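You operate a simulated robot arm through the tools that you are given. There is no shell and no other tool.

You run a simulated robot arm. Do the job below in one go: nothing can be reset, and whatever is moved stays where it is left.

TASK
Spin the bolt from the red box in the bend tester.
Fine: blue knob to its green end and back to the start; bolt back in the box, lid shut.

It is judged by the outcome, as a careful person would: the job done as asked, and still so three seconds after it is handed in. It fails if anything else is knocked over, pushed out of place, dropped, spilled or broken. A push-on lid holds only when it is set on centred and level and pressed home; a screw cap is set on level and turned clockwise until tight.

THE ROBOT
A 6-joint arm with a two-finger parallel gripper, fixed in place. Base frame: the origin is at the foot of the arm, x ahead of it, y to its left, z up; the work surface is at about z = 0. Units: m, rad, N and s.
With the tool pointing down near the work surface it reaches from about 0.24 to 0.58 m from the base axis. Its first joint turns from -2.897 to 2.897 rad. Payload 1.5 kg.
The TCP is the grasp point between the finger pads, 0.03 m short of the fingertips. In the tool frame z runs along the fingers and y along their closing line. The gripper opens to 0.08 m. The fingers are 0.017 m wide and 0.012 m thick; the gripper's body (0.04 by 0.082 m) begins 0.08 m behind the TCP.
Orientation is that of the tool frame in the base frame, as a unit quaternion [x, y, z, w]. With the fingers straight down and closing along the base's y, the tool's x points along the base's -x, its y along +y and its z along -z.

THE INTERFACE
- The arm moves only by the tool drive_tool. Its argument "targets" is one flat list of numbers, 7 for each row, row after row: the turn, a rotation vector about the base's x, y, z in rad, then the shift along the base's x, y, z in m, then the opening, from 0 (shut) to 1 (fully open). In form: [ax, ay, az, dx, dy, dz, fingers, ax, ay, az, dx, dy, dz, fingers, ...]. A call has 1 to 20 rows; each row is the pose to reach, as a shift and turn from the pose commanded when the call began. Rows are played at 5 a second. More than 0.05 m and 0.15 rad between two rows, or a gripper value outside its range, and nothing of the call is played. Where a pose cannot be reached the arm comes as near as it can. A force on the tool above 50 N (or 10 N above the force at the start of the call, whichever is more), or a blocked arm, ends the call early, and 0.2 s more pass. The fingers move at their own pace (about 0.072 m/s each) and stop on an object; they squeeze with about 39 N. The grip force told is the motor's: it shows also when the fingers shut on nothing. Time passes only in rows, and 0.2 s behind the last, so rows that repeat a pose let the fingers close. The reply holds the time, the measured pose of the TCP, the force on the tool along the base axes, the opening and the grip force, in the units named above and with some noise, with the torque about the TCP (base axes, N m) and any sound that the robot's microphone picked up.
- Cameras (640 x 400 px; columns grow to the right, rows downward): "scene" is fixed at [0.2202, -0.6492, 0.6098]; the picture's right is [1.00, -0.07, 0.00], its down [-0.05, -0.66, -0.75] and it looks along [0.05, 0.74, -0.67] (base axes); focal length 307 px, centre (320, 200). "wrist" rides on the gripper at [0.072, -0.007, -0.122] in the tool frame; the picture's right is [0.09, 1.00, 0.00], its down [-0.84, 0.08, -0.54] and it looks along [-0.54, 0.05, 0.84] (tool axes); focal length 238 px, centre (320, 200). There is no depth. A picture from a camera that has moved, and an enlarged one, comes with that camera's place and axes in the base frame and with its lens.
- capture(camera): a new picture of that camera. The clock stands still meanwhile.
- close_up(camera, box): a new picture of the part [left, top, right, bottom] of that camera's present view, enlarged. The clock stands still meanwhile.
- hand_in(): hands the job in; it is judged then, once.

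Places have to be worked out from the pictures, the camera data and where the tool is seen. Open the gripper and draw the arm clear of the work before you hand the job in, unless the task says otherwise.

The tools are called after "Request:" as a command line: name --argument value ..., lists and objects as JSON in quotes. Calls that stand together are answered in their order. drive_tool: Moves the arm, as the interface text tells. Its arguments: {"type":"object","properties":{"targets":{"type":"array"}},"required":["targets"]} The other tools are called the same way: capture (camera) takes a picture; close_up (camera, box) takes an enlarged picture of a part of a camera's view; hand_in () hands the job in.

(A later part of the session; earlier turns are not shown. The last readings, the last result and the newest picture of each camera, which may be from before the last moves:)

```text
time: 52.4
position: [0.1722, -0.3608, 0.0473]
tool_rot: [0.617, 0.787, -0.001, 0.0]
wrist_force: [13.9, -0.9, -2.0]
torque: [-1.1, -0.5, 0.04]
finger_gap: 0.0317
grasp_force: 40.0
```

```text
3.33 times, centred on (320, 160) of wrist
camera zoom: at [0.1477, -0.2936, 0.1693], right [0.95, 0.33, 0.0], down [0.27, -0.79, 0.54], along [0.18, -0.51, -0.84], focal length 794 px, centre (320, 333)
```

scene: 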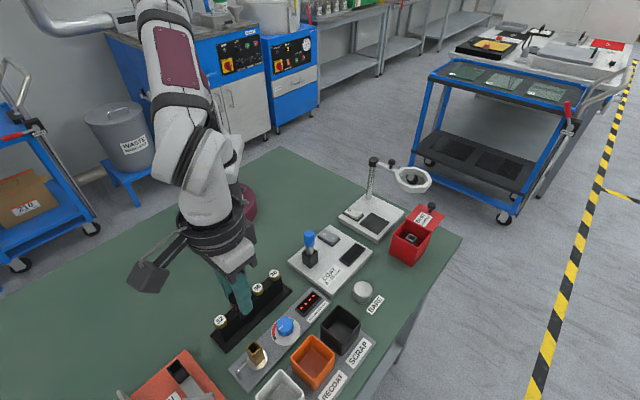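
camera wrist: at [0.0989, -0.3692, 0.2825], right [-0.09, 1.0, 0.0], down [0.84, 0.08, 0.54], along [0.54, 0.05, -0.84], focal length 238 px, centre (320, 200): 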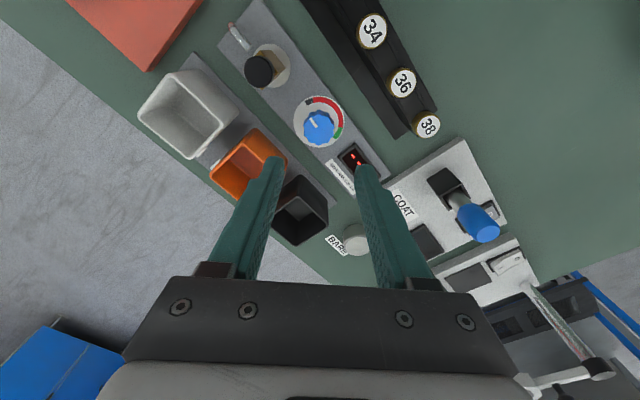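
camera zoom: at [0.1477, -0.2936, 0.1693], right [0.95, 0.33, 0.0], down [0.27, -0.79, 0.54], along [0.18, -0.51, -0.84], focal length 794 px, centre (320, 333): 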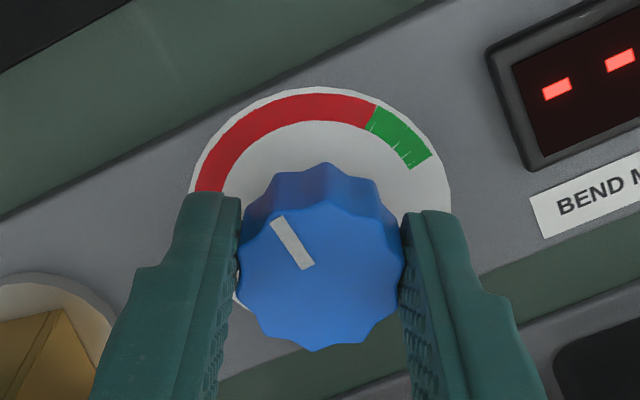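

76° so far; the green end is ~85–100° further. Correct and continue.

Request:
drive_tool --targets '[0, 0, -0.05, 0.0012, 0, 0, 0.25, 0, 0, -0.17, 0.0012, 0, 0, 0.25, 0, 0, -0.29, 0.0012, 0, 0, 0.25, 0, 0, -0.41, 0.0012, 0, 0, 0.25, 0, 0, -0.53, 0.0012, 0, 0, 0.25]'

Request:
close_up --camera "wrist" --box '[250, 100, 390, 220]'

```text
time: 53.6
position: [0.1709, -0.361, 0.0461]
tool_rot: [0.802, 0.597, -0.001, 0.002]
wrist_force: [-0.2, -14.7, 5.6]
torque: [-0.19, 0.16, 0.02]
finger_gap: 0.0318
grasp_force: 40.3
```

```text
3.33 times, centred on (320, 160) of wrist
camera zoom: at [0.1863, -0.2912, 0.1694], right [0.98, -0.2, 0.0], down [-0.17, -0.82, 0.54], along [-0.11, -0.53, -0.84], focal length 794 px, centre (320, 333)
```

zoom: 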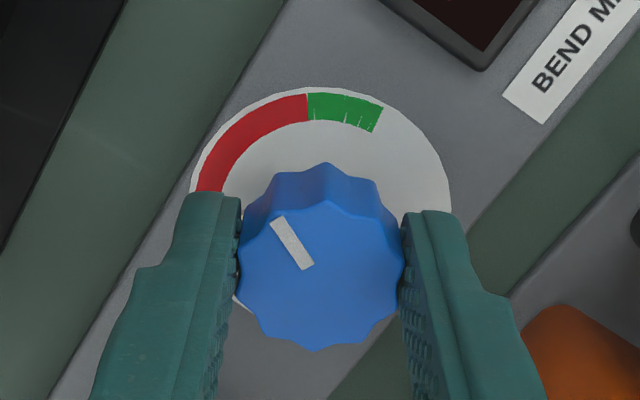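

107°. Continue with a y correction.

Request:
drive_tool --targets '[0, 0, -0.05, 0, -0.0013, 0, 0.25, 0, 0, -0.17, 0, -0.0013, 0, 0.25, 0, 0, -0.29, 0, -0.0013, 0, 0.25, 0, 0, -0.41, 0, -0.0013, 0, 0.25, 0, 0, -0.53, 0, -0.0013, 0, 0.25]'

Request:
close_up --camera "wrist" --box '[250, 100, 390, 220]'

```text
time: 54.8
position: [0.1727, -0.3625, 0.0456]
tool_rot: [0.93, 0.366, 0.0, 0.0]
wrist_force: [29.1, 6.3, 14.4]
torque: [0.16, -0.68, 0.08]
finger_gap: 0.0318
grasp_force: 40.6
```

```text
3.33 times, centred on (320, 160) of wrist
camera zoom: at [0.2207, -0.3089, 0.1694], right [0.75, -0.67, 0.0], down [-0.56, -0.63, 0.54], along [-0.36, -0.4, -0.84], focal length 794 px, centre (320, 333)
```

zoom: 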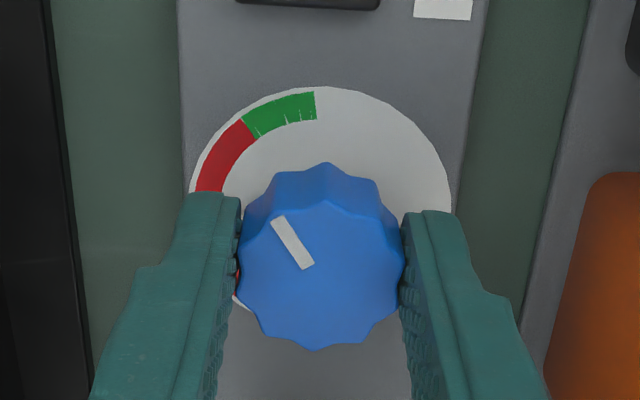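

137°; pointer enters the green zone. I correct for the 29 N side load and turn in smaller steps to the stop.

Request:
drive_tool --targets '[0, 0, -0.03, 0.0018, 0.0006, 0.0007, 0.25, 0, 0, -0.12, 0.002, 0.0006, 0.0007, 0.25, 0, 0, -0.21, 0.002, 0.0006, 0.0007, 0.25, 0, 0, -0.3, 0.002, 0.0006, 0.0007, 0.25]'

Request:
close_up --camera "wrist" --box '[250, 100, 390, 220]'

Request:
close_up --camera "scene" --box '[220, 280, 340, 400]'

```text
time: 55.8
position: [0.1731, -0.3622, 0.048]
tool_rot: [0.975, 0.223, -0.001, 0.0]
wrist_force: [-13.1, -26.2, -18.2]
torque: [-0.34, 0.51, 0.07]
finger_gap: 0.0319
grasp_force: 40.5
```

```text
3.33 times, centred on (320, 160) of wrist
camera zoom: at [0.2355, -0.3254, 0.17], right [0.52, -0.86, 0.0], down [-0.72, -0.43, 0.54], along [-0.46, -0.28, -0.84], focal length 794 px, centre (320, 333)
```

zoom: 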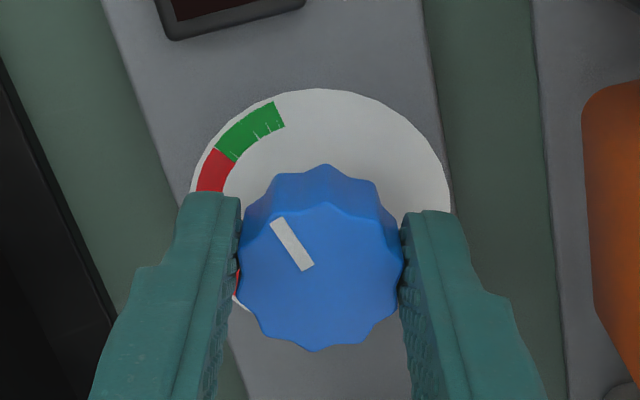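

```text
3.33 times, centred on (280, 340) of scene
camera zoom: at [0.2202, -0.6492, 0.6098], right [1.0, -0.07, 0.0], down [-0.05, -0.66, -0.75], along [0.05, 0.74, -0.67], focal length 1022 px, centre (453, -267)
```

zoom: 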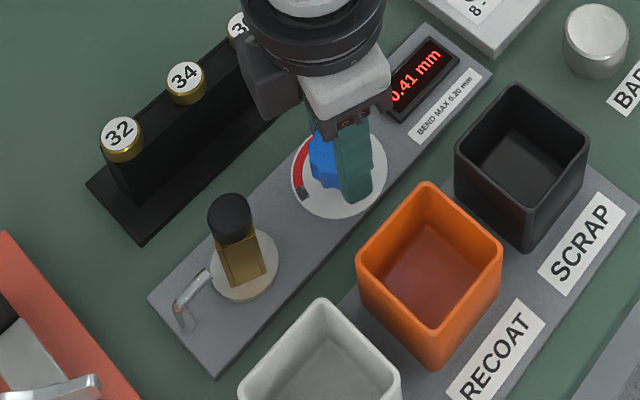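

The display reads 0.41 mm. The pointer is in the green but ~12° short of the far edge, so I ease the loads and turn gently on to the end stop.

Request:
drive_tool --targets '[0, 0, -0.03, -0.0004, -0.0013, -0.0006, 0.25, 0, 0, -0.08, -0.0004, -0.0013, -0.0006, 0.25, 0, 0, -0.13, -0.0004, -0.0013, -0.0006, 0.25, 0, 0, -0.18, -0.0004, -0.0013, -0.0006, 0.25]'

Request:
close_up --camera "wrist" --box '[250, 100, 390, 220]'

```text
time: 56.8
position: [0.1741, -0.3615, 0.0467]
tool_rot: [0.991, 0.134, 0.0, -0.001]
wrist_force: [-7.7, 11.5, 28.9]
torque: [0.19, 0.21, 0.0]
finger_gap: 0.0319
grasp_force: 40.4
```

```text
3.33 times, centred on (320, 160) of wrist
camera zoom: at [0.2415, -0.3378, 0.1695], right [0.35, -0.94, 0.0], down [-0.79, -0.3, 0.54], along [-0.51, -0.19, -0.84], focal length 794 px, centre (320, 333)
```

zoom: 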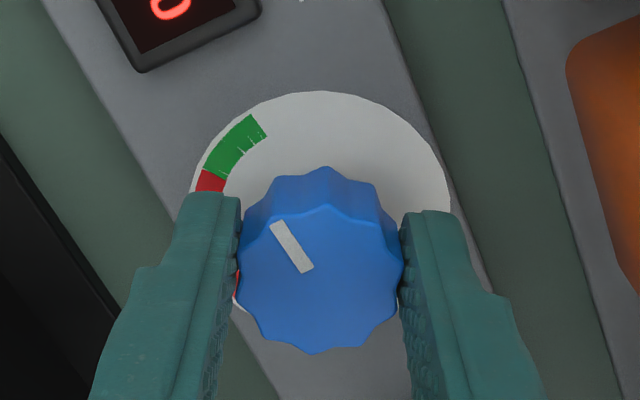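

The pointer is at the outer edge of green now. I nudge a little further to confirm the stop.

Request:
drive_tool --targets '[0, 0, -0.03, 0, 0, 0.0007, 0.25, 0, 0, -0.06, 0, 0, 0.0007, 0.25, 0, 0, -0.09, 0, 0, 0.0007, 0.25]'

Request:
close_up --camera "wrist" --box '[250, 100, 390, 220]'

```text
time: 57.6
position: [0.1737, -0.3629, 0.0463]
tool_rot: [0.996, 0.09, 0.0, 0.001]
wrist_force: [1.6, -2.3, -13.8]
torque: [0.03, 0.17, 0.67]
finger_gap: 0.0324
grasp_force: 40.1
```

```text
3.33 times, centred on (320, 160) of wrist
camera zoom: at [0.2433, -0.3439, 0.1694], right [0.27, -0.96, 0.0], down [-0.81, -0.23, 0.54], along [-0.52, -0.15, -0.84], focal length 794 px, centre (320, 333)
```

zoom: 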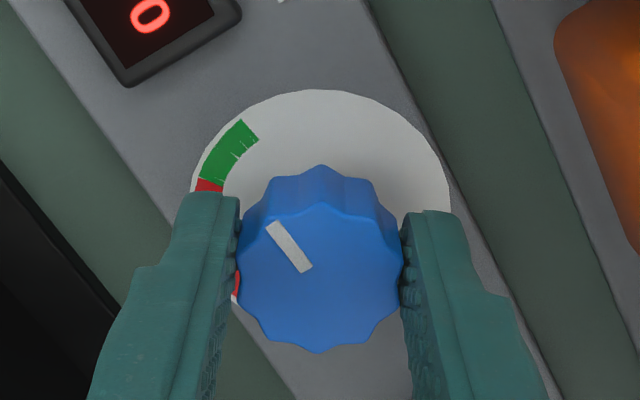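

Torque jumped to 0.67 N·m: the green end stop is reached. Now I turn back counter-clockwise to the start.

Request:
drive_tool --targets '[0, 0, 0.06, -0.0005, 0, 0, 0.25, 0, 0, 0.18, -0.001, 0, 0, 0.25, 0, 0, 0.3, -0.001, 0, 0, 0.25, 0, 0, 0.42, -0.001, 0.0, 0, 0.25]'

Request:
close_up --camera "scene" --box '[220, 280, 340, 400]'

```text
time: 58.6
position: [0.1736, -0.362, 0.0485]
tool_rot: [0.955, 0.297, 0.0, -0.001]
wrist_force: [13.1, 14.2, -3.2]
torque: [-0.23, 0.14, -0.04]
finger_gap: 0.0317
grasp_force: 40.4
```

```text
3.33 times, centred on (280, 340) of scene
camera zoom: at [0.2202, -0.6492, 0.6098], right [1.0, -0.07, 0.0], down [-0.05, -0.66, -0.75], along [0.05, 0.74, -0.67], focal length 1022 px, centre (453, -267)
```

zoom: 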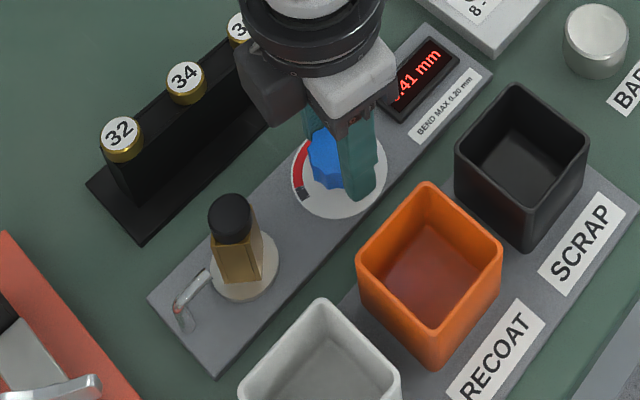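

Request:
drive_tool --targets '[0, 0, 0.06, 0.0006, 0.0008, 0, 0.25, 0, 0, 0.18, 0.0006, 0.0008, 0, 0.25, 0, 0, 0.3, 0.0006, 0.0008, 0, 0.25, 0, 0, 0.42, 0.0006, 0.0008, 0, 0.25, 0, 0, 0.54, 0.0006, 0.0008, 0, 0.25]'

```text
time: 59.8
position: [0.1729, -0.3616, 0.047]
tool_rot: [0.841, 0.541, -0.001, 0.0]
wrist_force: [-27.1, 13.0, 13.0]
torque: [-0.62, 0.91, -0.06]
finger_gap: 0.0315
grasp_force: 40.5
```

The turn back is at -114°. I correct toward the load (−x) and carry on.

Request:
drive_tool --targets '[0, 0, 0.04, -0.0015, 0.0006, 0.0005, 0.25, 0, 0, 0.16, -0.0015, 0.0006, 0.0005, 0.25, 0, 0, 0.28, -0.0015, 0.0006, 0.0005, 0.25, 0, 0, 0.4, -0.0015, 0.0006, 0.0005, 0.25]'

Request:
close_up --camera "wrist" --box '[250, 100, 390, 220]'

```text
time: 60.8
position: [0.1714, -0.3619, 0.0473]
tool_rot: [0.716, 0.698, 0.0, 0.001]
wrist_force: [-4.5, -4.9, -28.7]
torque: [-0.1, 0.03, -0.03]
finger_gap: 0.0317
grasp_force: 40.1
```

```text
3.33 times, centred on (320, 160) of wrist
camera zoom: at [0.1671, -0.2903, 0.1704], right [1.0, 0.07, 0.0], down [0.05, -0.84, 0.54], along [0.04, -0.54, -0.84], focal length 794 px, centre (320, 333)
```

zoom: 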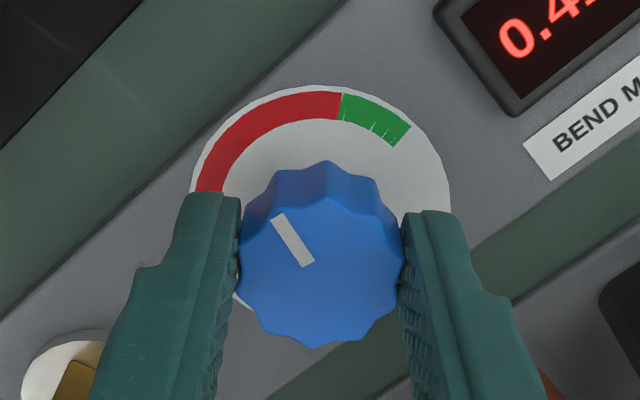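

Request:
drive_tool --targets '[0, 0, 0.06, -0.0002, -0.0003, -0.0007, 0.25, 0, 0, 0.18, -0.0002, -0.0003, -0.0007, 0.25, 0, 0, 0.3, -0.0002, -0.0003, -0.0007, 0.25, 0, 0, 0.42, -0.0002, -0.0003, -0.0007, 0.25, 0, 0, 0.54, -0.0002, -0.0003, -0.0007, 0.25]'

```text
time: 62.0
position: [0.1715, -0.3609, 0.0483]
tool_rot: [0.506, 0.863, 0.0, 0.0]
wrist_force: [-21.0, 10.6, 22.4]
torque: [0.32, 0.47, -0.04]
finger_gap: 0.0317
grasp_force: 40.4
```

Request:
drive_tool --targets '[0, 0, 0.05, -0.0012, 0.0003, 0.0005, 0.25, 0, 0, 0.17, -0.0012, 0.0003, 0.0005, 0.25, 0, 0, 0.29, -0.0012, 0.0003, 0.0005, 0.25, 0, 0, 0.41, -0.0012, 0.0003, 0.0005, 0.25, 0, 0, 0.53, -0.0012, 0.0003, 0.0005, 0.25]'

Request:
close_up --camera "wrist" --box '[250, 100, 390, 220]'

```text
time: 63.2
position: [0.1701, -0.3614, 0.0486]
tool_rot: [0.261, 0.965, -0.001, 0.0]
wrist_force: [11.9, -15.2, -22.2]
torque: [-0.26, -0.35, -0.05]
finger_gap: 0.032
grasp_force: 40.4
```

```text
3.33 times, centred on (320, 160) of wrist
camera zoom: at [0.1048, -0.3322, 0.1706], right [0.42, 0.91, 0.0], down [0.76, -0.35, 0.54], along [0.49, -0.23, -0.84], focal length 794 px, centre (320, 333)
```

zoom: 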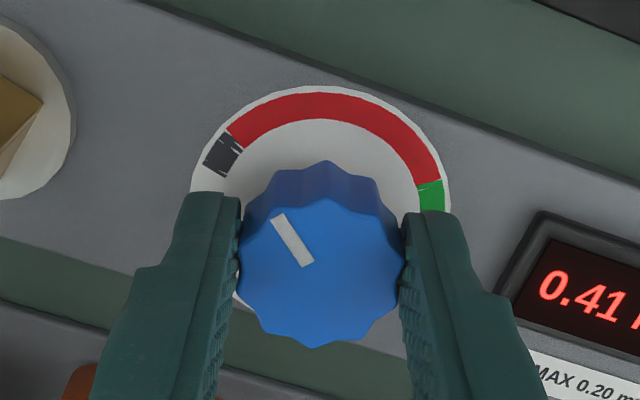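

About 30° left. Correct and turn back to the start stop in smaller steps.

Request:
drive_tool --targets '[0, 0, 0.05, 0.0008, -0.0011, -0.0006, 0.25, 0, 0, 0.15, 0.0008, -0.0011, -0.0006, 0.25, 0, 0, 0.25, 0.0008, -0.0011, -0.0006, 0.25, 0, 0, 0.35, 0.0008, -0.0011, -0.0006, 0.25, 0, 0, 0.45, 0.0008, -0.0011, -0.0006, 0.25]'

Request:
close_up --camera "wrist" --box '[250, 100, 390, 220]'

```text
time: 64.4
position: [0.1701, -0.3628, 0.0477]
tool_rot: [0.039, 0.999, 0.0, 0.0]
wrist_force: [-22.2, -7.8, 18.7]
torque: [0.0, 0.37, -0.05]
finger_gap: 0.0317
grasp_force: 40.2
```

```text
3.33 times, centred on (320, 160) of wrist
camera zoom: at [0.0983, -0.3644, 0.1701], right [-0.01, 1.0, 0.0], down [0.84, 0.01, 0.54], along [0.54, 0.01, -0.84], focal length 794 px, centre (320, 333)
```

zoom: 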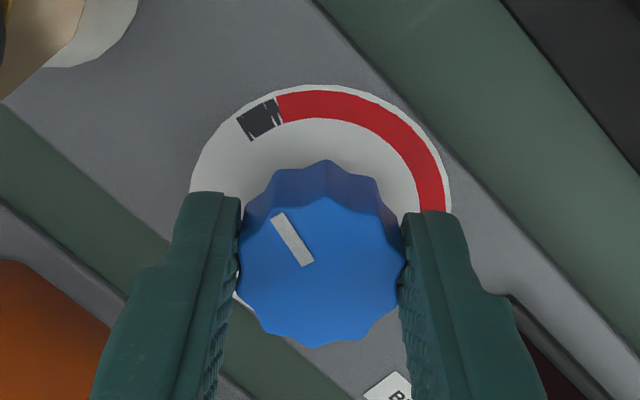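

Request:
drive_tool --targets '[0, 0, 0.03, -0.0012, -0.0005, 0.0004, 0.25, 0, 0, 0.06, -0.0012, -0.0005, 0.0004, 0.25, 0, 0, 0.09, -0.0012, -0.0005, 0.0004, 0.25, 0, 0, 0.12, -0.0012, -0.0005, 0.0004, 0.25]'

Request:
close_up --camera "wrist" --box '[250, 100, 390, 220]'

```text
time: 65.4
position: [0.17, -0.3639, 0.0474]
tool_rot: [-0.02, 1.0, 0.0, 0.0]
wrist_force: [15.1, -14.1, -23.8]
torque: [-0.19, -0.63, -0.02]
finger_gap: 0.0317
grasp_force: 40.1
```

```text
3.33 times, centred on (320, 160) of wrist
camera zoom: at [0.0988, -0.3733, 0.1701], right [-0.13, 0.99, 0.0], down [0.83, 0.11, 0.54], along [0.54, 0.07, -0.84], focal length 794 px, centre (320, 333)
```

zoom: 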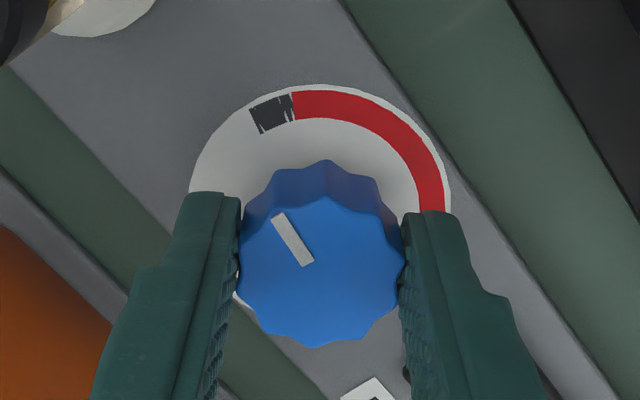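

No stop torque yet; a little further.

Request:
drive_tool --targets '[0, 0, 0.03, 0.0006, -0.0008, -0.0006, 0.25, 0, 0, 0.06, 0.0006, -0.0008, -0.0006, 0.25]'

Request:
drive_tool --targets '[0, 0, 0.03, 0, 0, 0, 0.25, 0, 0, 0.05, 0, 0, 0, 0.25]'

Request:
close_up --camera "wrist" --box '[250, 100, 390, 220]'

```text
time: 66.0
position: [0.1696, -0.3622, 0.048]
tool_rot: [-0.048, 0.999, 0.001, 0.0]
wrist_force: [-0.8, 5.2, 16.8]
torque: [0.28, -0.15, -0.76]
finger_gap: 0.0317
grasp_force: 40.2
```

```text
time: 66.6
position: [0.1701, -0.3632, 0.0465]
tool_rot: [-0.076, 0.997, 0.001, 0.0]
wrist_force: [0.3, 10.1, 12.3]
torque: [0.3, 0.11, -0.68]
finger_gap: 0.0324
grasp_force: 40.9
```

```text
3.33 times, centred on (320, 160) of wrist
camera zoom: at [0.1005, -0.3815, 0.1697], right [-0.24, 0.97, 0.0], down [0.82, 0.2, 0.54], along [0.53, 0.13, -0.84], focal length 794 px, centre (320, 333)
```

zoom: 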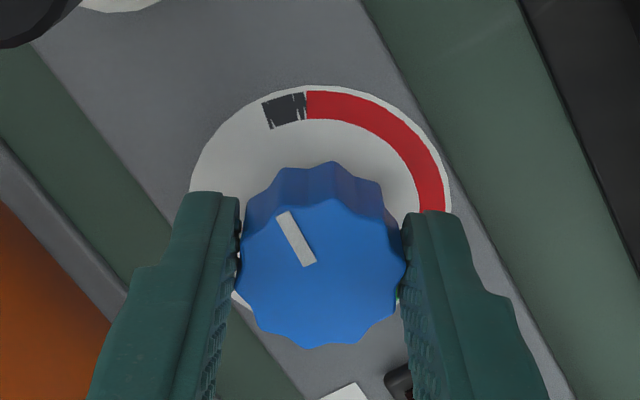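

The start stop is reached (torque −0.7 N·m). I open and lift off the knob, then check the picture.

Request:
drive_tool --targets '[0, 0, 0, 0, 0, 0, 0.4, 0, 0, 0, 0, 0, 0, 0.55, 0, 0, 0, 0, 0, 0.02, 0.55, 0, 0, 0, 0, 0, 0.05, 0.55, 0, 0, 0, 0, 0, 0.09, 0.55, 0, 0, 0, 0, 0, 0.13, 0.55]'

Request:
capture --camera "wrist"

Request:
close_up --camera "scene" --box '[220, 280, 340, 400]'

Request:
close_up --camera "wrist" --box '[250, 80, 390, 200]'

```text
time: 68.0
position: [0.1705, -0.3631, 0.1785]
tool_rot: [-0.075, 0.997, -0.001, 0.0]
wrist_force: [-0.2, 0.4, 0.2]
torque: [0.01, 0.01, 0.02]
finger_gap: 0.0438
grasp_force: 0.1
```

```text
taken
camera wrist: at [0.0998, -0.3821, 0.3008], right [-0.24, 0.97, 0.0], down [0.82, 0.2, 0.54], along [0.53, 0.13, -0.84], focal length 238 px, centre (320, 200)
```

wrist: 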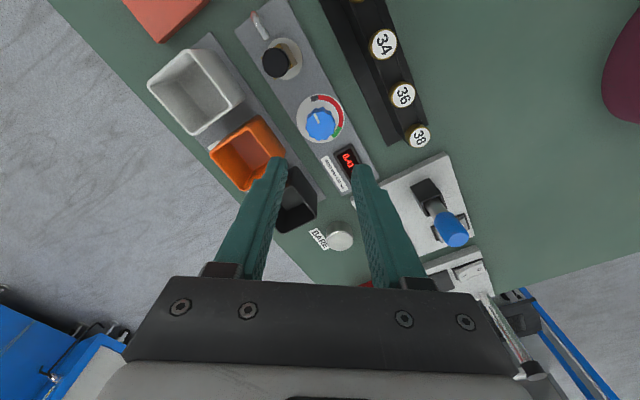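

```text
3.33 times, centred on (280, 340) of scene
camera zoom: at [0.2202, -0.6492, 0.6098], right [1.0, -0.07, 0.0], down [-0.05, -0.66, -0.75], along [0.05, 0.74, -0.67], focal length 1022 px, centre (453, -267)
```

zoom: 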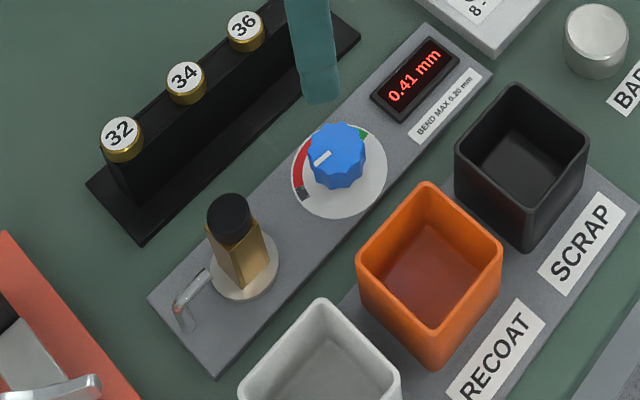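

```text
3.33 times, centred on (320, 140) of wrist
camera zoom: at [0.0998, -0.3821, 0.3008], right [-0.24, 0.97, 0.0], down [0.82, 0.2, 0.54], along [0.53, 0.13, -0.84], focal length 794 px, centre (320, 400)
```

zoom: 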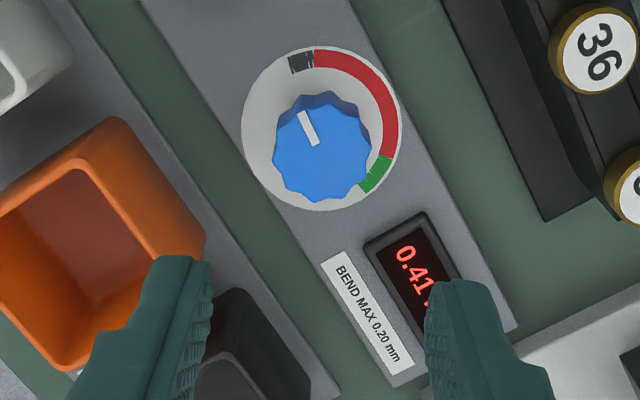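

Knob pointer is back at the black start; the display holds 0.41 mm. Now I return above the bolt for retrieval.

Request:
drive_tool --targets '[0, 0, 0.1, -0.008, -0.008, 0.02, 0.45, 0, 0, 0.21, -0.018, -0.018, 0.03, 0.45, 0, 0, 0.32, -0.028, -0.028, 0.03, 0.45, 0, 0, 0.43, -0.038, -0.038, 0.03, 0.45, 0, 0, 0.54, -0.045, -0.045, 0.03, 0.45, 0, 0, 0.645, -0.049, -0.0488, 0.01, 0.45, 0, 0, 0.645, -0.049, -0.0488, -0.03, 0.45, 0, 0, 0.645, -0.049, -0.0488, -0.03, 0.45]'

Request:
close_up --camera "wrist" --box '[270, 80, 370, 200]'

Request:
close_up --camera "scene" --box '[220, 290, 300, 370]'

```text
time: 69.8
position: [0.1216, -0.4115, 0.147]
tool_rot: [-0.388, 0.922, 0.0, 0.0]
wrist_force: [0.4, 0.4, 0.3]
torque: [-0.01, 0.02, 0.0]
finger_gap: 0.0361
grasp_force: 0.0
```

```text
3.33 times, centred on (320, 140) of wrist
camera zoom: at [0.0753, -0.4691, 0.2693], right [-0.78, 0.63, 0.0], down [0.53, 0.65, 0.54], along [0.34, 0.42, -0.84], focal length 794 px, centre (320, 400)
```

zoom: 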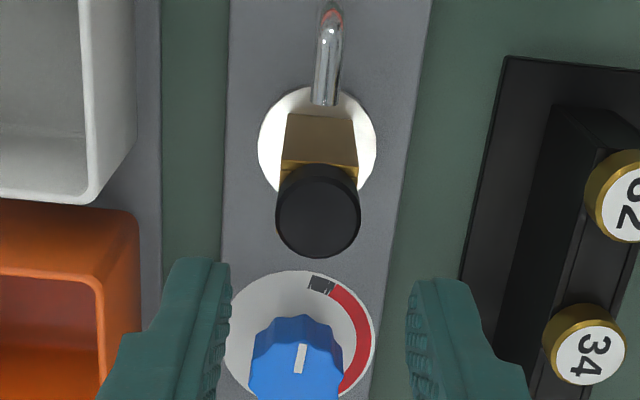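

```text
5.00 times, centred on (260, 330) of scene
camera zoom: at [0.2202, -0.6492, 0.6098], right [1.0, -0.07, 0.0], down [-0.05, -0.66, -0.75], along [0.05, 0.74, -0.67], focal length 1533 px, centre (620, -450)
```

zoom: 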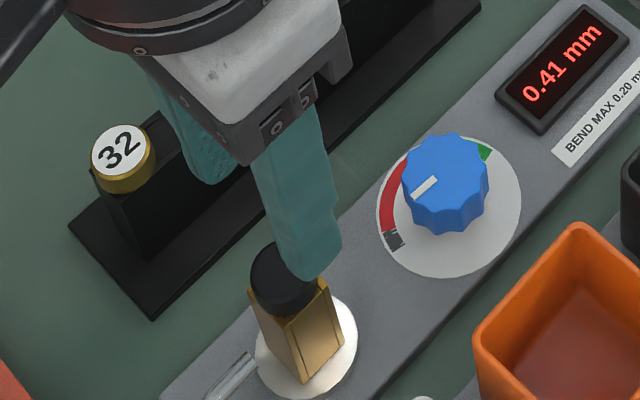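

The bolt head sits slightly toward the camera side of my TCP, so I re-centre by about (−0.9,−2.7) mm and descend to just above the tube top.

Request:
drive_tool --targets '[0, 0, 0, -0.0009, -0.0027, -0.02, 0.45, 0, 0, 0, -0.0009, -0.0027, -0.04, 0.45, 0, 0, 0, -0.0009, -0.0027, -0.053, 0.45, 0, 0, 0, -0.0009, -0.0027, -0.053, 0.45]'

Request:
close_up --camera "wrist" --box '[270, 100, 370, 220]'

Request:
close_up --camera "scene" --box '[220, 300, 290, 370]'

```text
time: 70.8
position: [0.1213, -0.4155, 0.0942]
tool_rot: [-0.387, 0.922, 0.001, 0.0]
wrist_force: [-0.3, -0.3, 0.0]
torque: [0.0, -0.02, 0.02]
finger_gap: 0.0361
grasp_force: 0.2
```

```text
3.33 times, centred on (320, 160) of wrist
camera zoom: at [0.0751, -0.4719, 0.2166], right [-0.77, 0.63, 0.0], down [0.53, 0.65, 0.54], along [0.34, 0.42, -0.84], focal length 794 px, centre (320, 333)
```

zoom: 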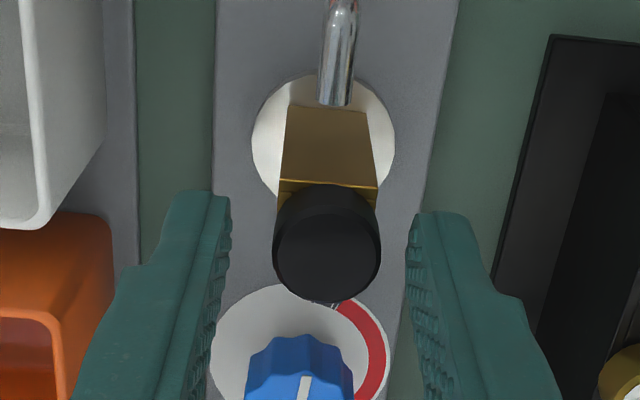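

```text
5.71 times, centred on (255, 335) of scene
camera zoom: at [0.2202, -0.6492, 0.6098], right [1.0, -0.07, 0.0], down [-0.05, -0.66, -0.75], along [0.05, 0.74, -0.67], focal length 1752 px, centre (691, -571)
```

zoom: 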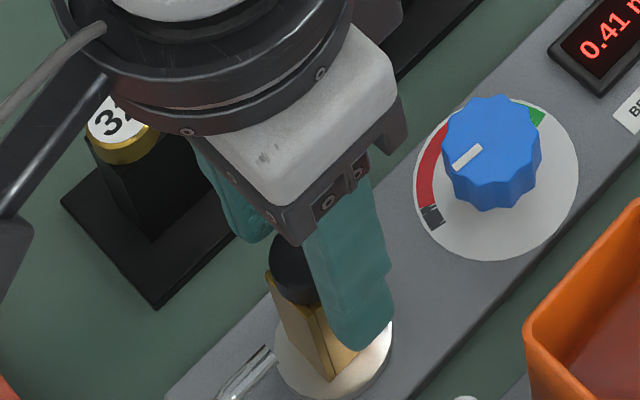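

Shift 1 mm to centre and close on the head, then lift slightly.

Request:
drive_tool --targets '[0, 0, 0, -0.0009, 0.0008, 0, 0.45, 0, 0, 0, -0.0009, 0.0008, 0, 0.3, 0, 0, 0, -0.0009, 0.0008, 0, 0.1, 0, 0, 0, -0.0009, 0.0008, 0, 0.1, 0, 0, 0, -0.0009, 0.0008, 0, 0.1]'

```text
time: 72.0
position: [0.1193, -0.4139, 0.0934]
tool_rot: [-0.388, 0.922, 0.001, 0.0]
wrist_force: [0.0, 0.5, -0.2]
torque: [0.03, -0.01, -0.04]
finger_gap: 0.0203
grasp_force: 33.8
```

Gripped with no side load. Lift straight up out of the socket.

Request:
drive_tool --targets '[0, 0, 0, 0, 0, 0.008, 0.1, 0, 0, 0, 0, 0, 0.018, 0.1, 0, 0, 0, 0, 0, 0.03, 0.1, 0, 0, 0, 0, 0, 0.045, 0.1, 0, 0, 0, 0, 0, 0.065, 0.1, 0, 0, 0, 0, 0, 0.09, 0.1, 0, 0, 0, 0, 0, 0.12, 0.1, 0, 0, 0, 0, 0, 0.14, 0.1]'

Request:
close_up --camera "wrist" --box '[260, 80, 380, 220]'

Request:
capture --camera "scene"

```text
time: 73.8
position: [0.1185, -0.413, 0.2339]
tool_rot: [-0.387, 0.922, 0.0, 0.0]
wrist_force: [-0.9, -0.2, -0.7]
torque: [-0.04, -0.01, 0.02]
finger_gap: 0.0206
grasp_force: 34.1
```

```text
2.86 times, centred on (320, 150) of wrist
camera zoom: at [0.0735, -0.4708, 0.3566], right [-0.78, 0.63, 0.0], down [0.53, 0.65, 0.54], along [0.34, 0.42, -0.84], focal length 681 px, centre (320, 343)
```

zoom: 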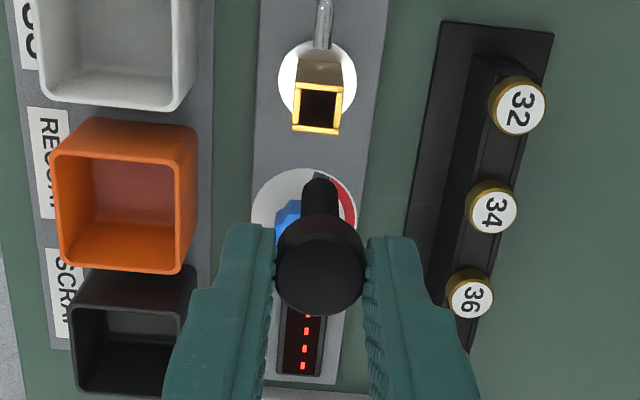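

```text
taken
```

scene: 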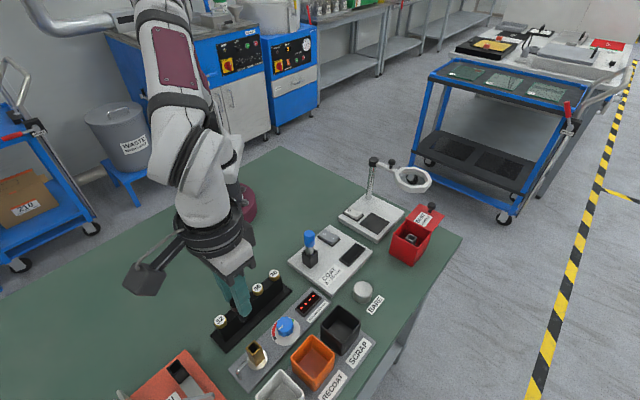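

The bolt is held vertically and the display reset to dashes. I carry it back above the red box.

Request:
drive_tool --targets '[0, 0, 0, 0.02, 0.01, 0, 0.1, 0, 0, 0, 0.055, 0.035, 0, 0.1, 0, 0, 0, 0.09, 0.06, 0, 0.1, 0, 0, 0, 0.125, 0.083, 0, 0.1, 0, 0, 0, 0.16, 0.106, 0, 0.1, 0, 0, 0, 0.195, 0.129, 0, 0.1, 0, 0, 0, 0.23, 0.152, 0, 0.1, 0, 0, 0, 0.265, 0.175, 0, 0.1, 0, 0, 0, 0.3, 0.198, 0, 0.1, 0, 0, 0, 0.33, 0.22, 0, 0.1, 0, 0, 0, 0.3535, 0.2359, 0, 0.1, 0, 0, 0, 0.3535, 0.2359, -0.02, 0.1, 0, 0, 0, 0.3535, 0.2359, -0.05, 0.1, 0, 0, 0, 0.3535, 0.2359, -0.07, 0.1, 0, 0, 0, 0.3535, 0.2359, -0.07, 0.1]'

Request:
close_up --camera "wrist" --box '[270, 80, 370, 200]'

Request:
close_up --camera "scene" --box '[375, 190, 445, 270]'

```text
time: 77.0
position: [0.4731, -0.1794, 0.1642]
tool_rot: [-0.387, 0.922, -0.001, 0.0]
wrist_force: [0.0, 0.5, -0.9]
torque: [0.0, 0.0, -0.01]
finger_gap: 0.0205
grasp_force: 33.7
```

```text
3.33 times, centred on (320, 140) of wrist
camera zoom: at [0.4278, -0.2356, 0.2861], right [-0.78, 0.63, 0.0], down [0.53, 0.65, 0.54], along [0.34, 0.42, -0.84], focal length 794 px, centre (320, 400)
```

zoom: 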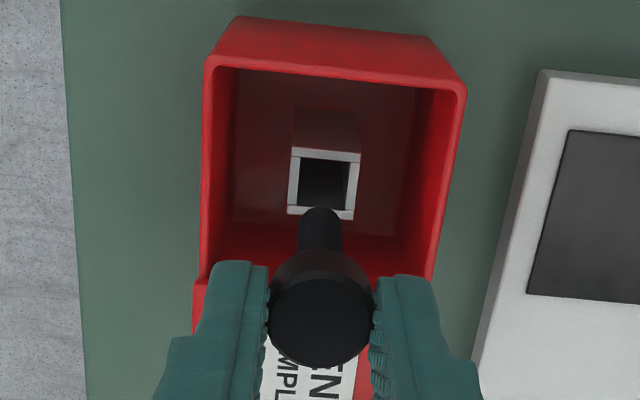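

```text
5.00 times, centred on (410, 230) of scene
camera zoom: at [0.2202, -0.6492, 0.6098], right [1.0, -0.07, 0.0], down [-0.05, -0.66, -0.75], along [0.05, 0.74, -0.67], focal length 1533 px, centre (-130, 50)
```

zoom: 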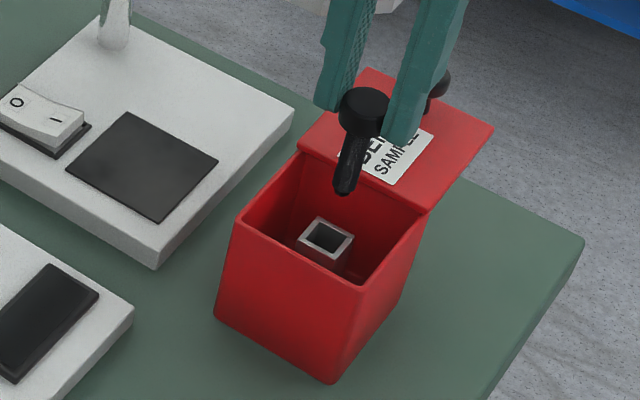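

Both views agree on a small correction of about (−1.5,−0.3) mm. I apply most of it, lower 20 mm and recheck.

Request:
drive_tool --targets '[0, 0, 0, -0.0012, -0.0002, -0.01, 0.1, 0, 0, 0, -0.0012, -0.0002, -0.02, 0.1, 0, 0, 0, -0.0012, -0.0002, -0.02, 0.1]'

Request:
close_up --camera "wrist" --box '[290, 100, 350, 190]'

Request:
close_up --camera "scene" --box '[385, 205, 435, 260]'

```text
time: 77.8
position: [0.4719, -0.1782, 0.1438]
tool_rot: [-0.386, 0.922, 0.001, 0.0]
wrist_force: [0.6, 0.3, -1.2]
torque: [-0.03, 0.02, -0.01]
finger_gap: 0.0207
grasp_force: 34.1
```

```text
4.44 times, centred on (320, 145) of wrist
camera zoom: at [0.4264, -0.2358, 0.2666], right [-0.78, 0.63, 0.0], down [0.53, 0.65, 0.54], along [0.34, 0.42, -0.84], focal length 1059 px, centre (320, 444)
```

zoom: 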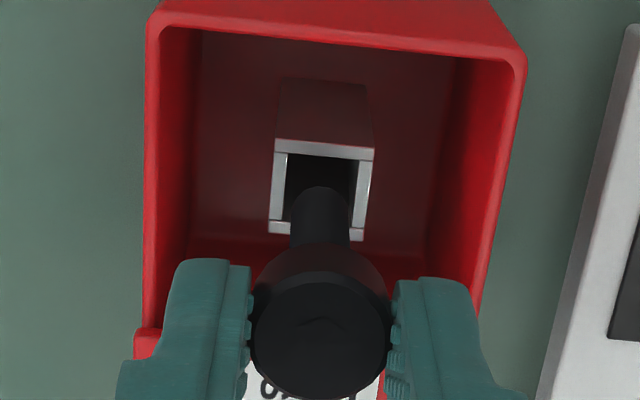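

```text
7.27 times, centred on (410, 232) of scene
camera zoom: at [0.2202, -0.6492, 0.6098], right [1.0, -0.07, 0.0], down [-0.05, -0.66, -0.75], along [0.05, 0.74, -0.67], focal length 2230 px, centre (-334, -36)
```

zoom: 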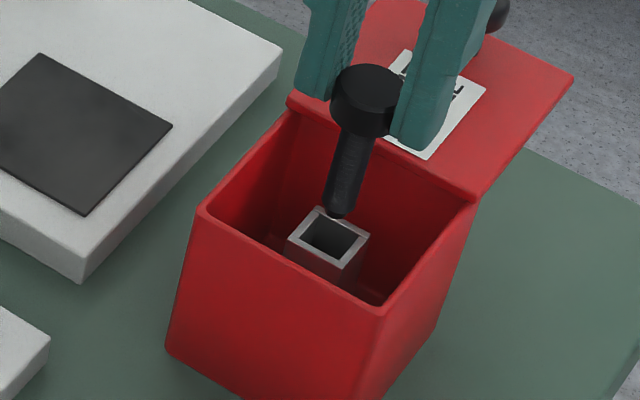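

Aligned within ~0.6 mm. I lower so the tip enters the holder.

Request:
drive_tool --targets '[0, 0, 0, 0.0004, 0.0003, -0.006, 0.1, 0, 0, 0, 0.0004, 0.0003, -0.012, 0.1, 0, 0, 0, 0.0004, 0.0003, -0.017, 0.1, 0, 0, 0, 0.0004, 0.0003, -0.022, 0.1]'

Request:
close_up --camera "wrist" --box '[290, 100, 350, 190]'

Request:
close_up --camera "scene" --box '[385, 205, 435, 260]'

```text
time: 78.8
position: [0.4725, -0.179, 0.1231]
tool_rot: [-0.387, 0.922, 0.001, 0.001]
wrist_force: [2.9, 0.9, 0.7]
torque: [0.14, -0.2, 0.01]
finger_gap: 0.0204
grasp_force: 34.2
```

```text
4.44 times, centred on (320, 145) of wrist
camera zoom: at [0.4267, -0.2354, 0.2448], right [-0.78, 0.63, 0.0], down [0.53, 0.65, 0.54], along [0.34, 0.42, -0.84], focal length 1059 px, centre (320, 444)
```

zoom: 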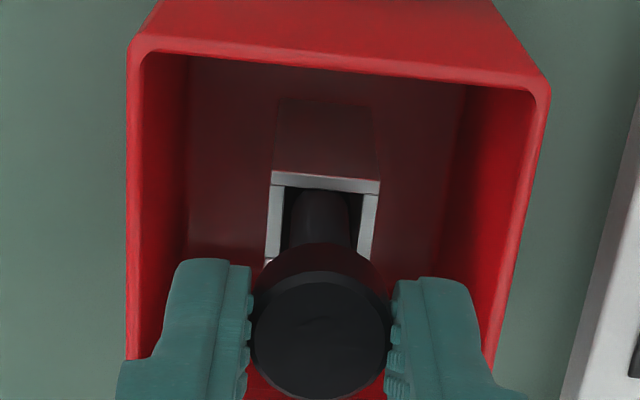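

```text
7.27 times, centred on (410, 232) of scene
camera zoom: at [0.2202, -0.6492, 0.6098], right [1.0, -0.07, 0.0], down [-0.05, -0.66, -0.75], along [0.05, 0.74, -0.67], focal length 2230 px, centre (-334, -36)
```

zoom: 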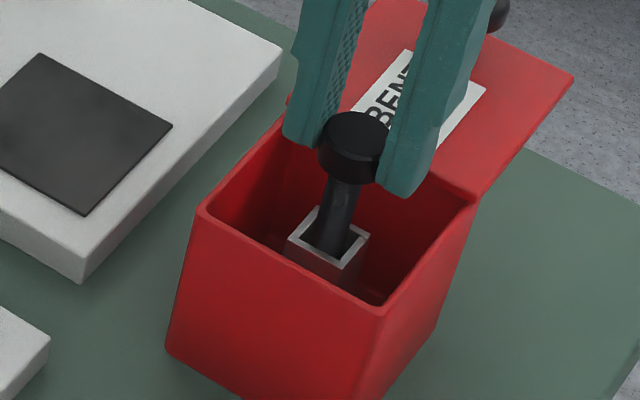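

The shank is in the holder. Continue lowering slowly.

Request:
drive_tool --targets '[0, 0, 0, -0.0003, 0.0003, -0.004, 0.1, 0, 0, 0, -0.0003, 0.0003, -0.009, 0.1, 0, 0, 0, -0.0003, 0.0003, -0.014, 0.1, 0, 0, 0, -0.0003, 0.0003, -0.019, 0.1, 0, 0, 0, -0.0003, 0.0003, -0.023, 0.1]'

Request:
close_up --camera "wrist" --box '[280, 100, 360, 210]'

Request:
close_up --camera "scene" --box '[385, 205, 435, 260]'

```text
time: 80.0
position: [0.4721, -0.1784, 0.0997]
tool_rot: [-0.387, 0.922, -0.001, 0.0]
wrist_force: [5.7, 5.8, 2.1]
torque: [0.32, -0.29, 0.0]
finger_gap: 0.0205
grasp_force: 33.9
```

```text
3.64 times, centred on (320, 155) of wrist
camera zoom: at [0.4262, -0.235, 0.2218], right [-0.78, 0.63, 0.0], down [0.53, 0.65, 0.54], along [0.34, 0.42, -0.84], focal length 867 px, centre (320, 364)
```

zoom: 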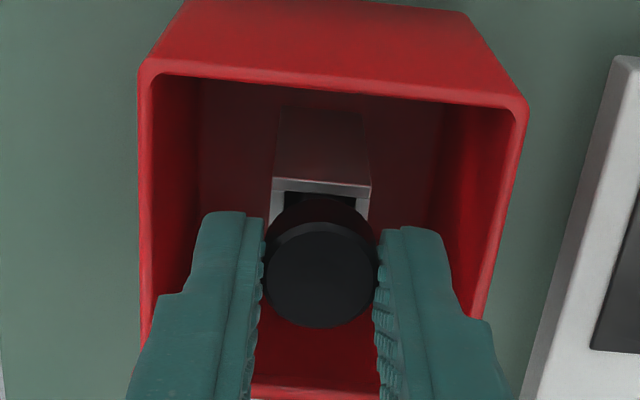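

```text
7.27 times, centred on (410, 232) of scene
camera zoom: at [0.2202, -0.6492, 0.6098], right [1.0, -0.07, 0.0], down [-0.05, -0.66, -0.75], along [0.05, 0.74, -0.67], focal length 2230 px, centre (-334, -36)
```

zoom: 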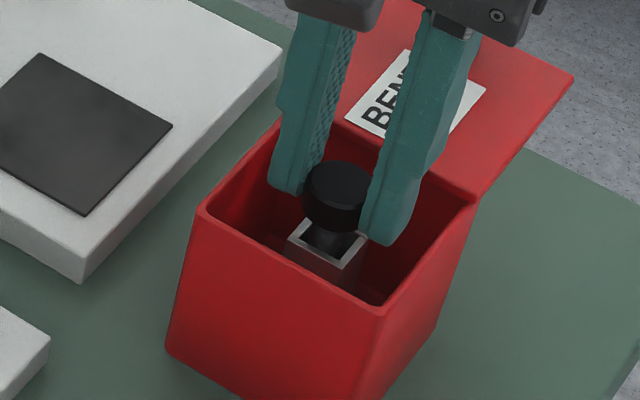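

Request:
drive_tool --targets '[0, 0, 0, 0.0006, 0.0006, -0.002, 0.1, 0, 0, 0, 0.0006, 0.0006, -0.005, 0.1, 0, 0, 0, 0.0006, 0.0006, -0.007, 0.1]'

Request:
close_up --camera "wrist" --box '[280, 100, 360, 210]'

Request:
close_up --camera "scene" --box '[385, 205, 435, 260]'

```text
time: 80.8
position: [0.473, -0.1789, 0.0915]
tool_rot: [-0.387, 0.922, 0.0, 0.0]
wrist_force: [0.1, 0.4, -1.4]
torque: [-0.02, -0.02, 0.0]
finger_gap: 0.0204
grasp_force: 33.6
```

```text
3.64 times, centred on (320, 155) of wrist
camera zoom: at [0.4267, -0.2346, 0.2144], right [-0.78, 0.63, 0.0], down [0.53, 0.65, 0.54], along [0.34, 0.42, -0.84], focal length 867 px, centre (320, 364)
```

zoom: 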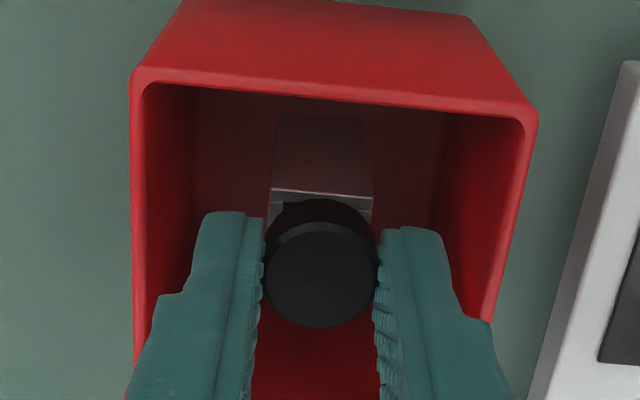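

```text
7.27 times, centred on (410, 232) of scene
camera zoom: at [0.2202, -0.6492, 0.6098], right [1.0, -0.07, 0.0], down [-0.05, -0.66, -0.75], along [0.05, 0.74, -0.67], focal length 2230 px, centre (-334, -36)
```

zoom: 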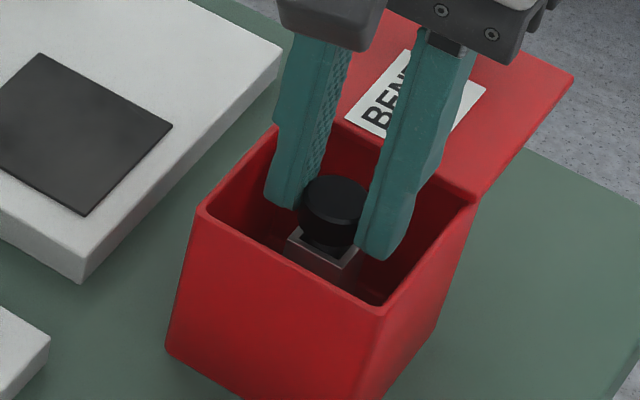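

Free of load. About 8 mm remain; I lower 5 mm more and then open so it settles the last few millimetres.

Request:
drive_tool --targets '[0, 0, 0, 0, 0, -0.002, 0.1, 0, 0, 0, 0, 0, -0.004, 0.1, 0, 0, 0, 0, 0, -0.0055, 0.1]'

Request:
close_up --camera "scene" --box '[385, 205, 435, 260]'

```text
time: 81.6
position: [0.4734, -0.1776, 0.0865]
tool_rot: [-0.386, 0.922, 0.0, 0.0]
wrist_force: [-0.5, -0.9, -0.3]
torque: [0.02, 0.0, 0.03]
finger_gap: 0.0207
grasp_force: 33.6
```

```text
7.27 times, centred on (410, 232) of scene
camera zoom: at [0.2202, -0.6492, 0.6098], right [1.0, -0.07, 0.0], down [-0.05, -0.66, -0.75], along [0.05, 0.74, -0.67], focal length 2230 px, centre (-334, -36)
```

zoom: 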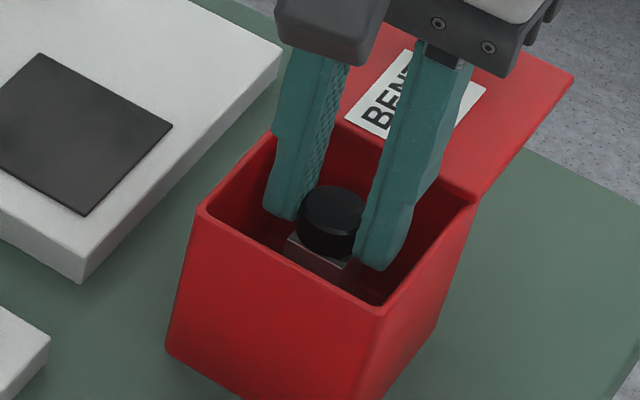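

Nearly seated. I open gently inside the wall clearance, then lift straight up and look.

Request:
drive_tool --targets '[0, 0, 0, 0, 0, 0, 0.3, 0, 0, 0, 0, 0, 0, 0.35, 0, 0, 0, 0, 0, 0, 0.35, 0, 0, 0, 0, 0, 0.02, 0.35, 0, 0, 0, 0, 0, 0.05, 0.35, 0, 0, 0, 0, 0, 0.08, 0.35, 0, 0, 0, 0, 0, 0.115, 0.35]'

Request:
close_up --camera "wrist" --box '[250, 50, 390, 230]'

Request:
close_up --camera "scene" --box '[380, 200, 440, 270]'

```text
time: 83.2
position: [0.4718, -0.1769, 0.2014]
tool_rot: [-0.387, 0.922, 0.001, 0.0]
wrist_force: [0.3, 0.1, -0.1]
torque: [0.01, -0.01, -0.01]
finger_gap: 0.0281
grasp_force: 0.0
```

```text
2.22 times, centred on (320, 140) of wrist
camera zoom: at [0.4272, -0.2342, 0.324], right [-0.78, 0.63, 0.0], down [0.53, 0.65, 0.54], along [0.34, 0.42, -0.84], focal length 530 px, centre (320, 333)
```

zoom: 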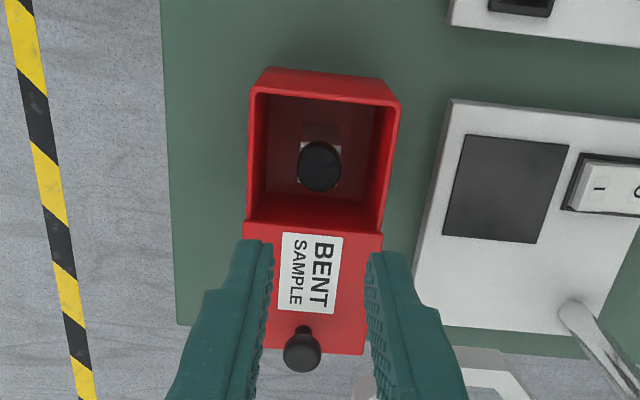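

```text
5.71 times, centred on (410, 235) of scene
camera zoom: at [0.2202, -0.6492, 0.6098], right [1.0, -0.07, 0.0], down [-0.05, -0.66, -0.75], along [0.05, 0.74, -0.67], focal length 1752 px, centre (-194, 0)
```

zoom: 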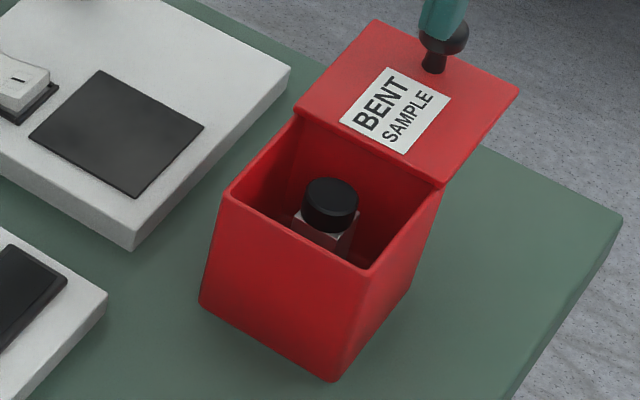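

The bolt is seated exactly as it was originally. Now I go back to the lid knob with the fingers straddling it along the slide direction, staying clear of the magnifier ring.

Request:
drive_tool --targets '[0, 0, -0.131, 0.003, 0.003, 0.031, 0.55, 0, 0, -0.262, 0.008, 0.008, 0.0312, 0.55, 0, 0, -0.393, 0.014, 0.013, 0.0312, 0.55, 0, 0, -0.524, 0.02, 0.018, 0.0312, 0.55, 0, 0, -0.655, 0.026, 0.023, 0.0312, 0.55, 0, 0, -0.786, 0.032, 0.028, 0.0312, 0.55, 0, 0, -0.917, 0.038, 0.033, 0.0312, 0.55, 0, 0, -1.048, 0.044, 0.038, 0.0312, 0.55, 0, 0, -1.179, 0.05, 0.043, 0.0312, 0.55, 0, 0, -1.31, 0.056, 0.049, 0.0312, 0.55, 0, 0, -1.44, 0.062, 0.054, 0.0312, 0.55, 0, 0, -1.571, 0.0652, 0.0573, 0.0312, 0.55, 0, 0, -1.571, 0.0652, 0.0573, -0.018, 0.55, 0, 0, -1.571, 0.0652, 0.0573, -0.018, 0.55]'

Request:
capture --camera "wrist"

Request:
close_up --camera "wrist" --box '[260, 80, 400, 220]'

Request:
close_up --camera "scene" --box '[365, 150, 455, 260]'

```text
time: 86.2
position: [0.5375, -0.1214, 0.1841]
tool_rot: [0.378, 0.926, 0.001, 0.0]
wrist_force: [0.2, 0.2, 0.2]
torque: [-0.01, -0.01, 0.01]
finger_gap: 0.044
grasp_force: 0.0
```

```text
taken
camera wrist: at [0.4818, -0.0761, 0.3061], right [0.63, 0.77, 0.0], down [0.65, -0.53, 0.54], along [0.42, -0.34, -0.84], focal length 238 px, centre (320, 200)
```

wrist: 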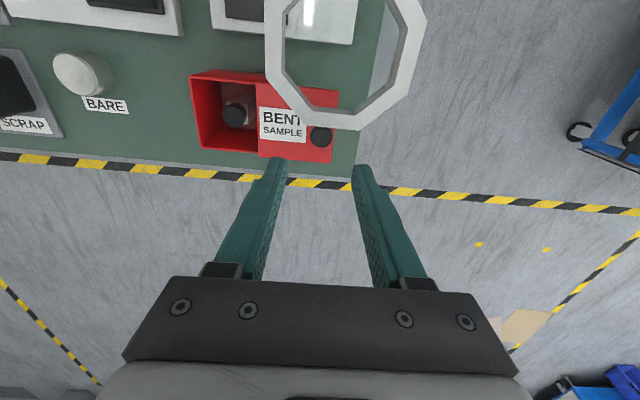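

```text
2.86 times, centred on (330, 150) of wrist
camera zoom: at [0.4818, -0.0761, 0.3061], right [0.63, 0.77, 0.0], down [0.65, -0.53, 0.54], along [0.42, -0.34, -0.84], focal length 681 px, centre (291, 343)
```

zoom: 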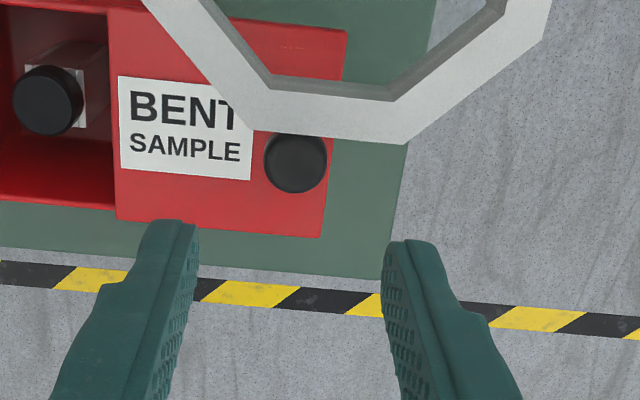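

```text
3.64 times, centred on (410, 205) of scene
camera zoom: at [0.2202, -0.6492, 0.6098], right [1.0, -0.07, 0.0], down [-0.05, -0.66, -0.75], along [0.05, 0.74, -0.67], focal length 1115 px, centre (-7, 182)
```

zoom: 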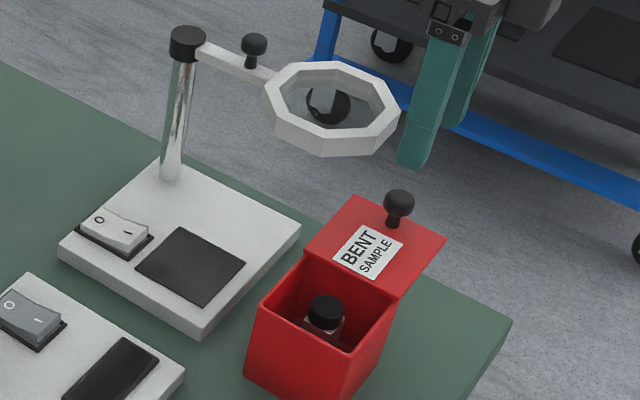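

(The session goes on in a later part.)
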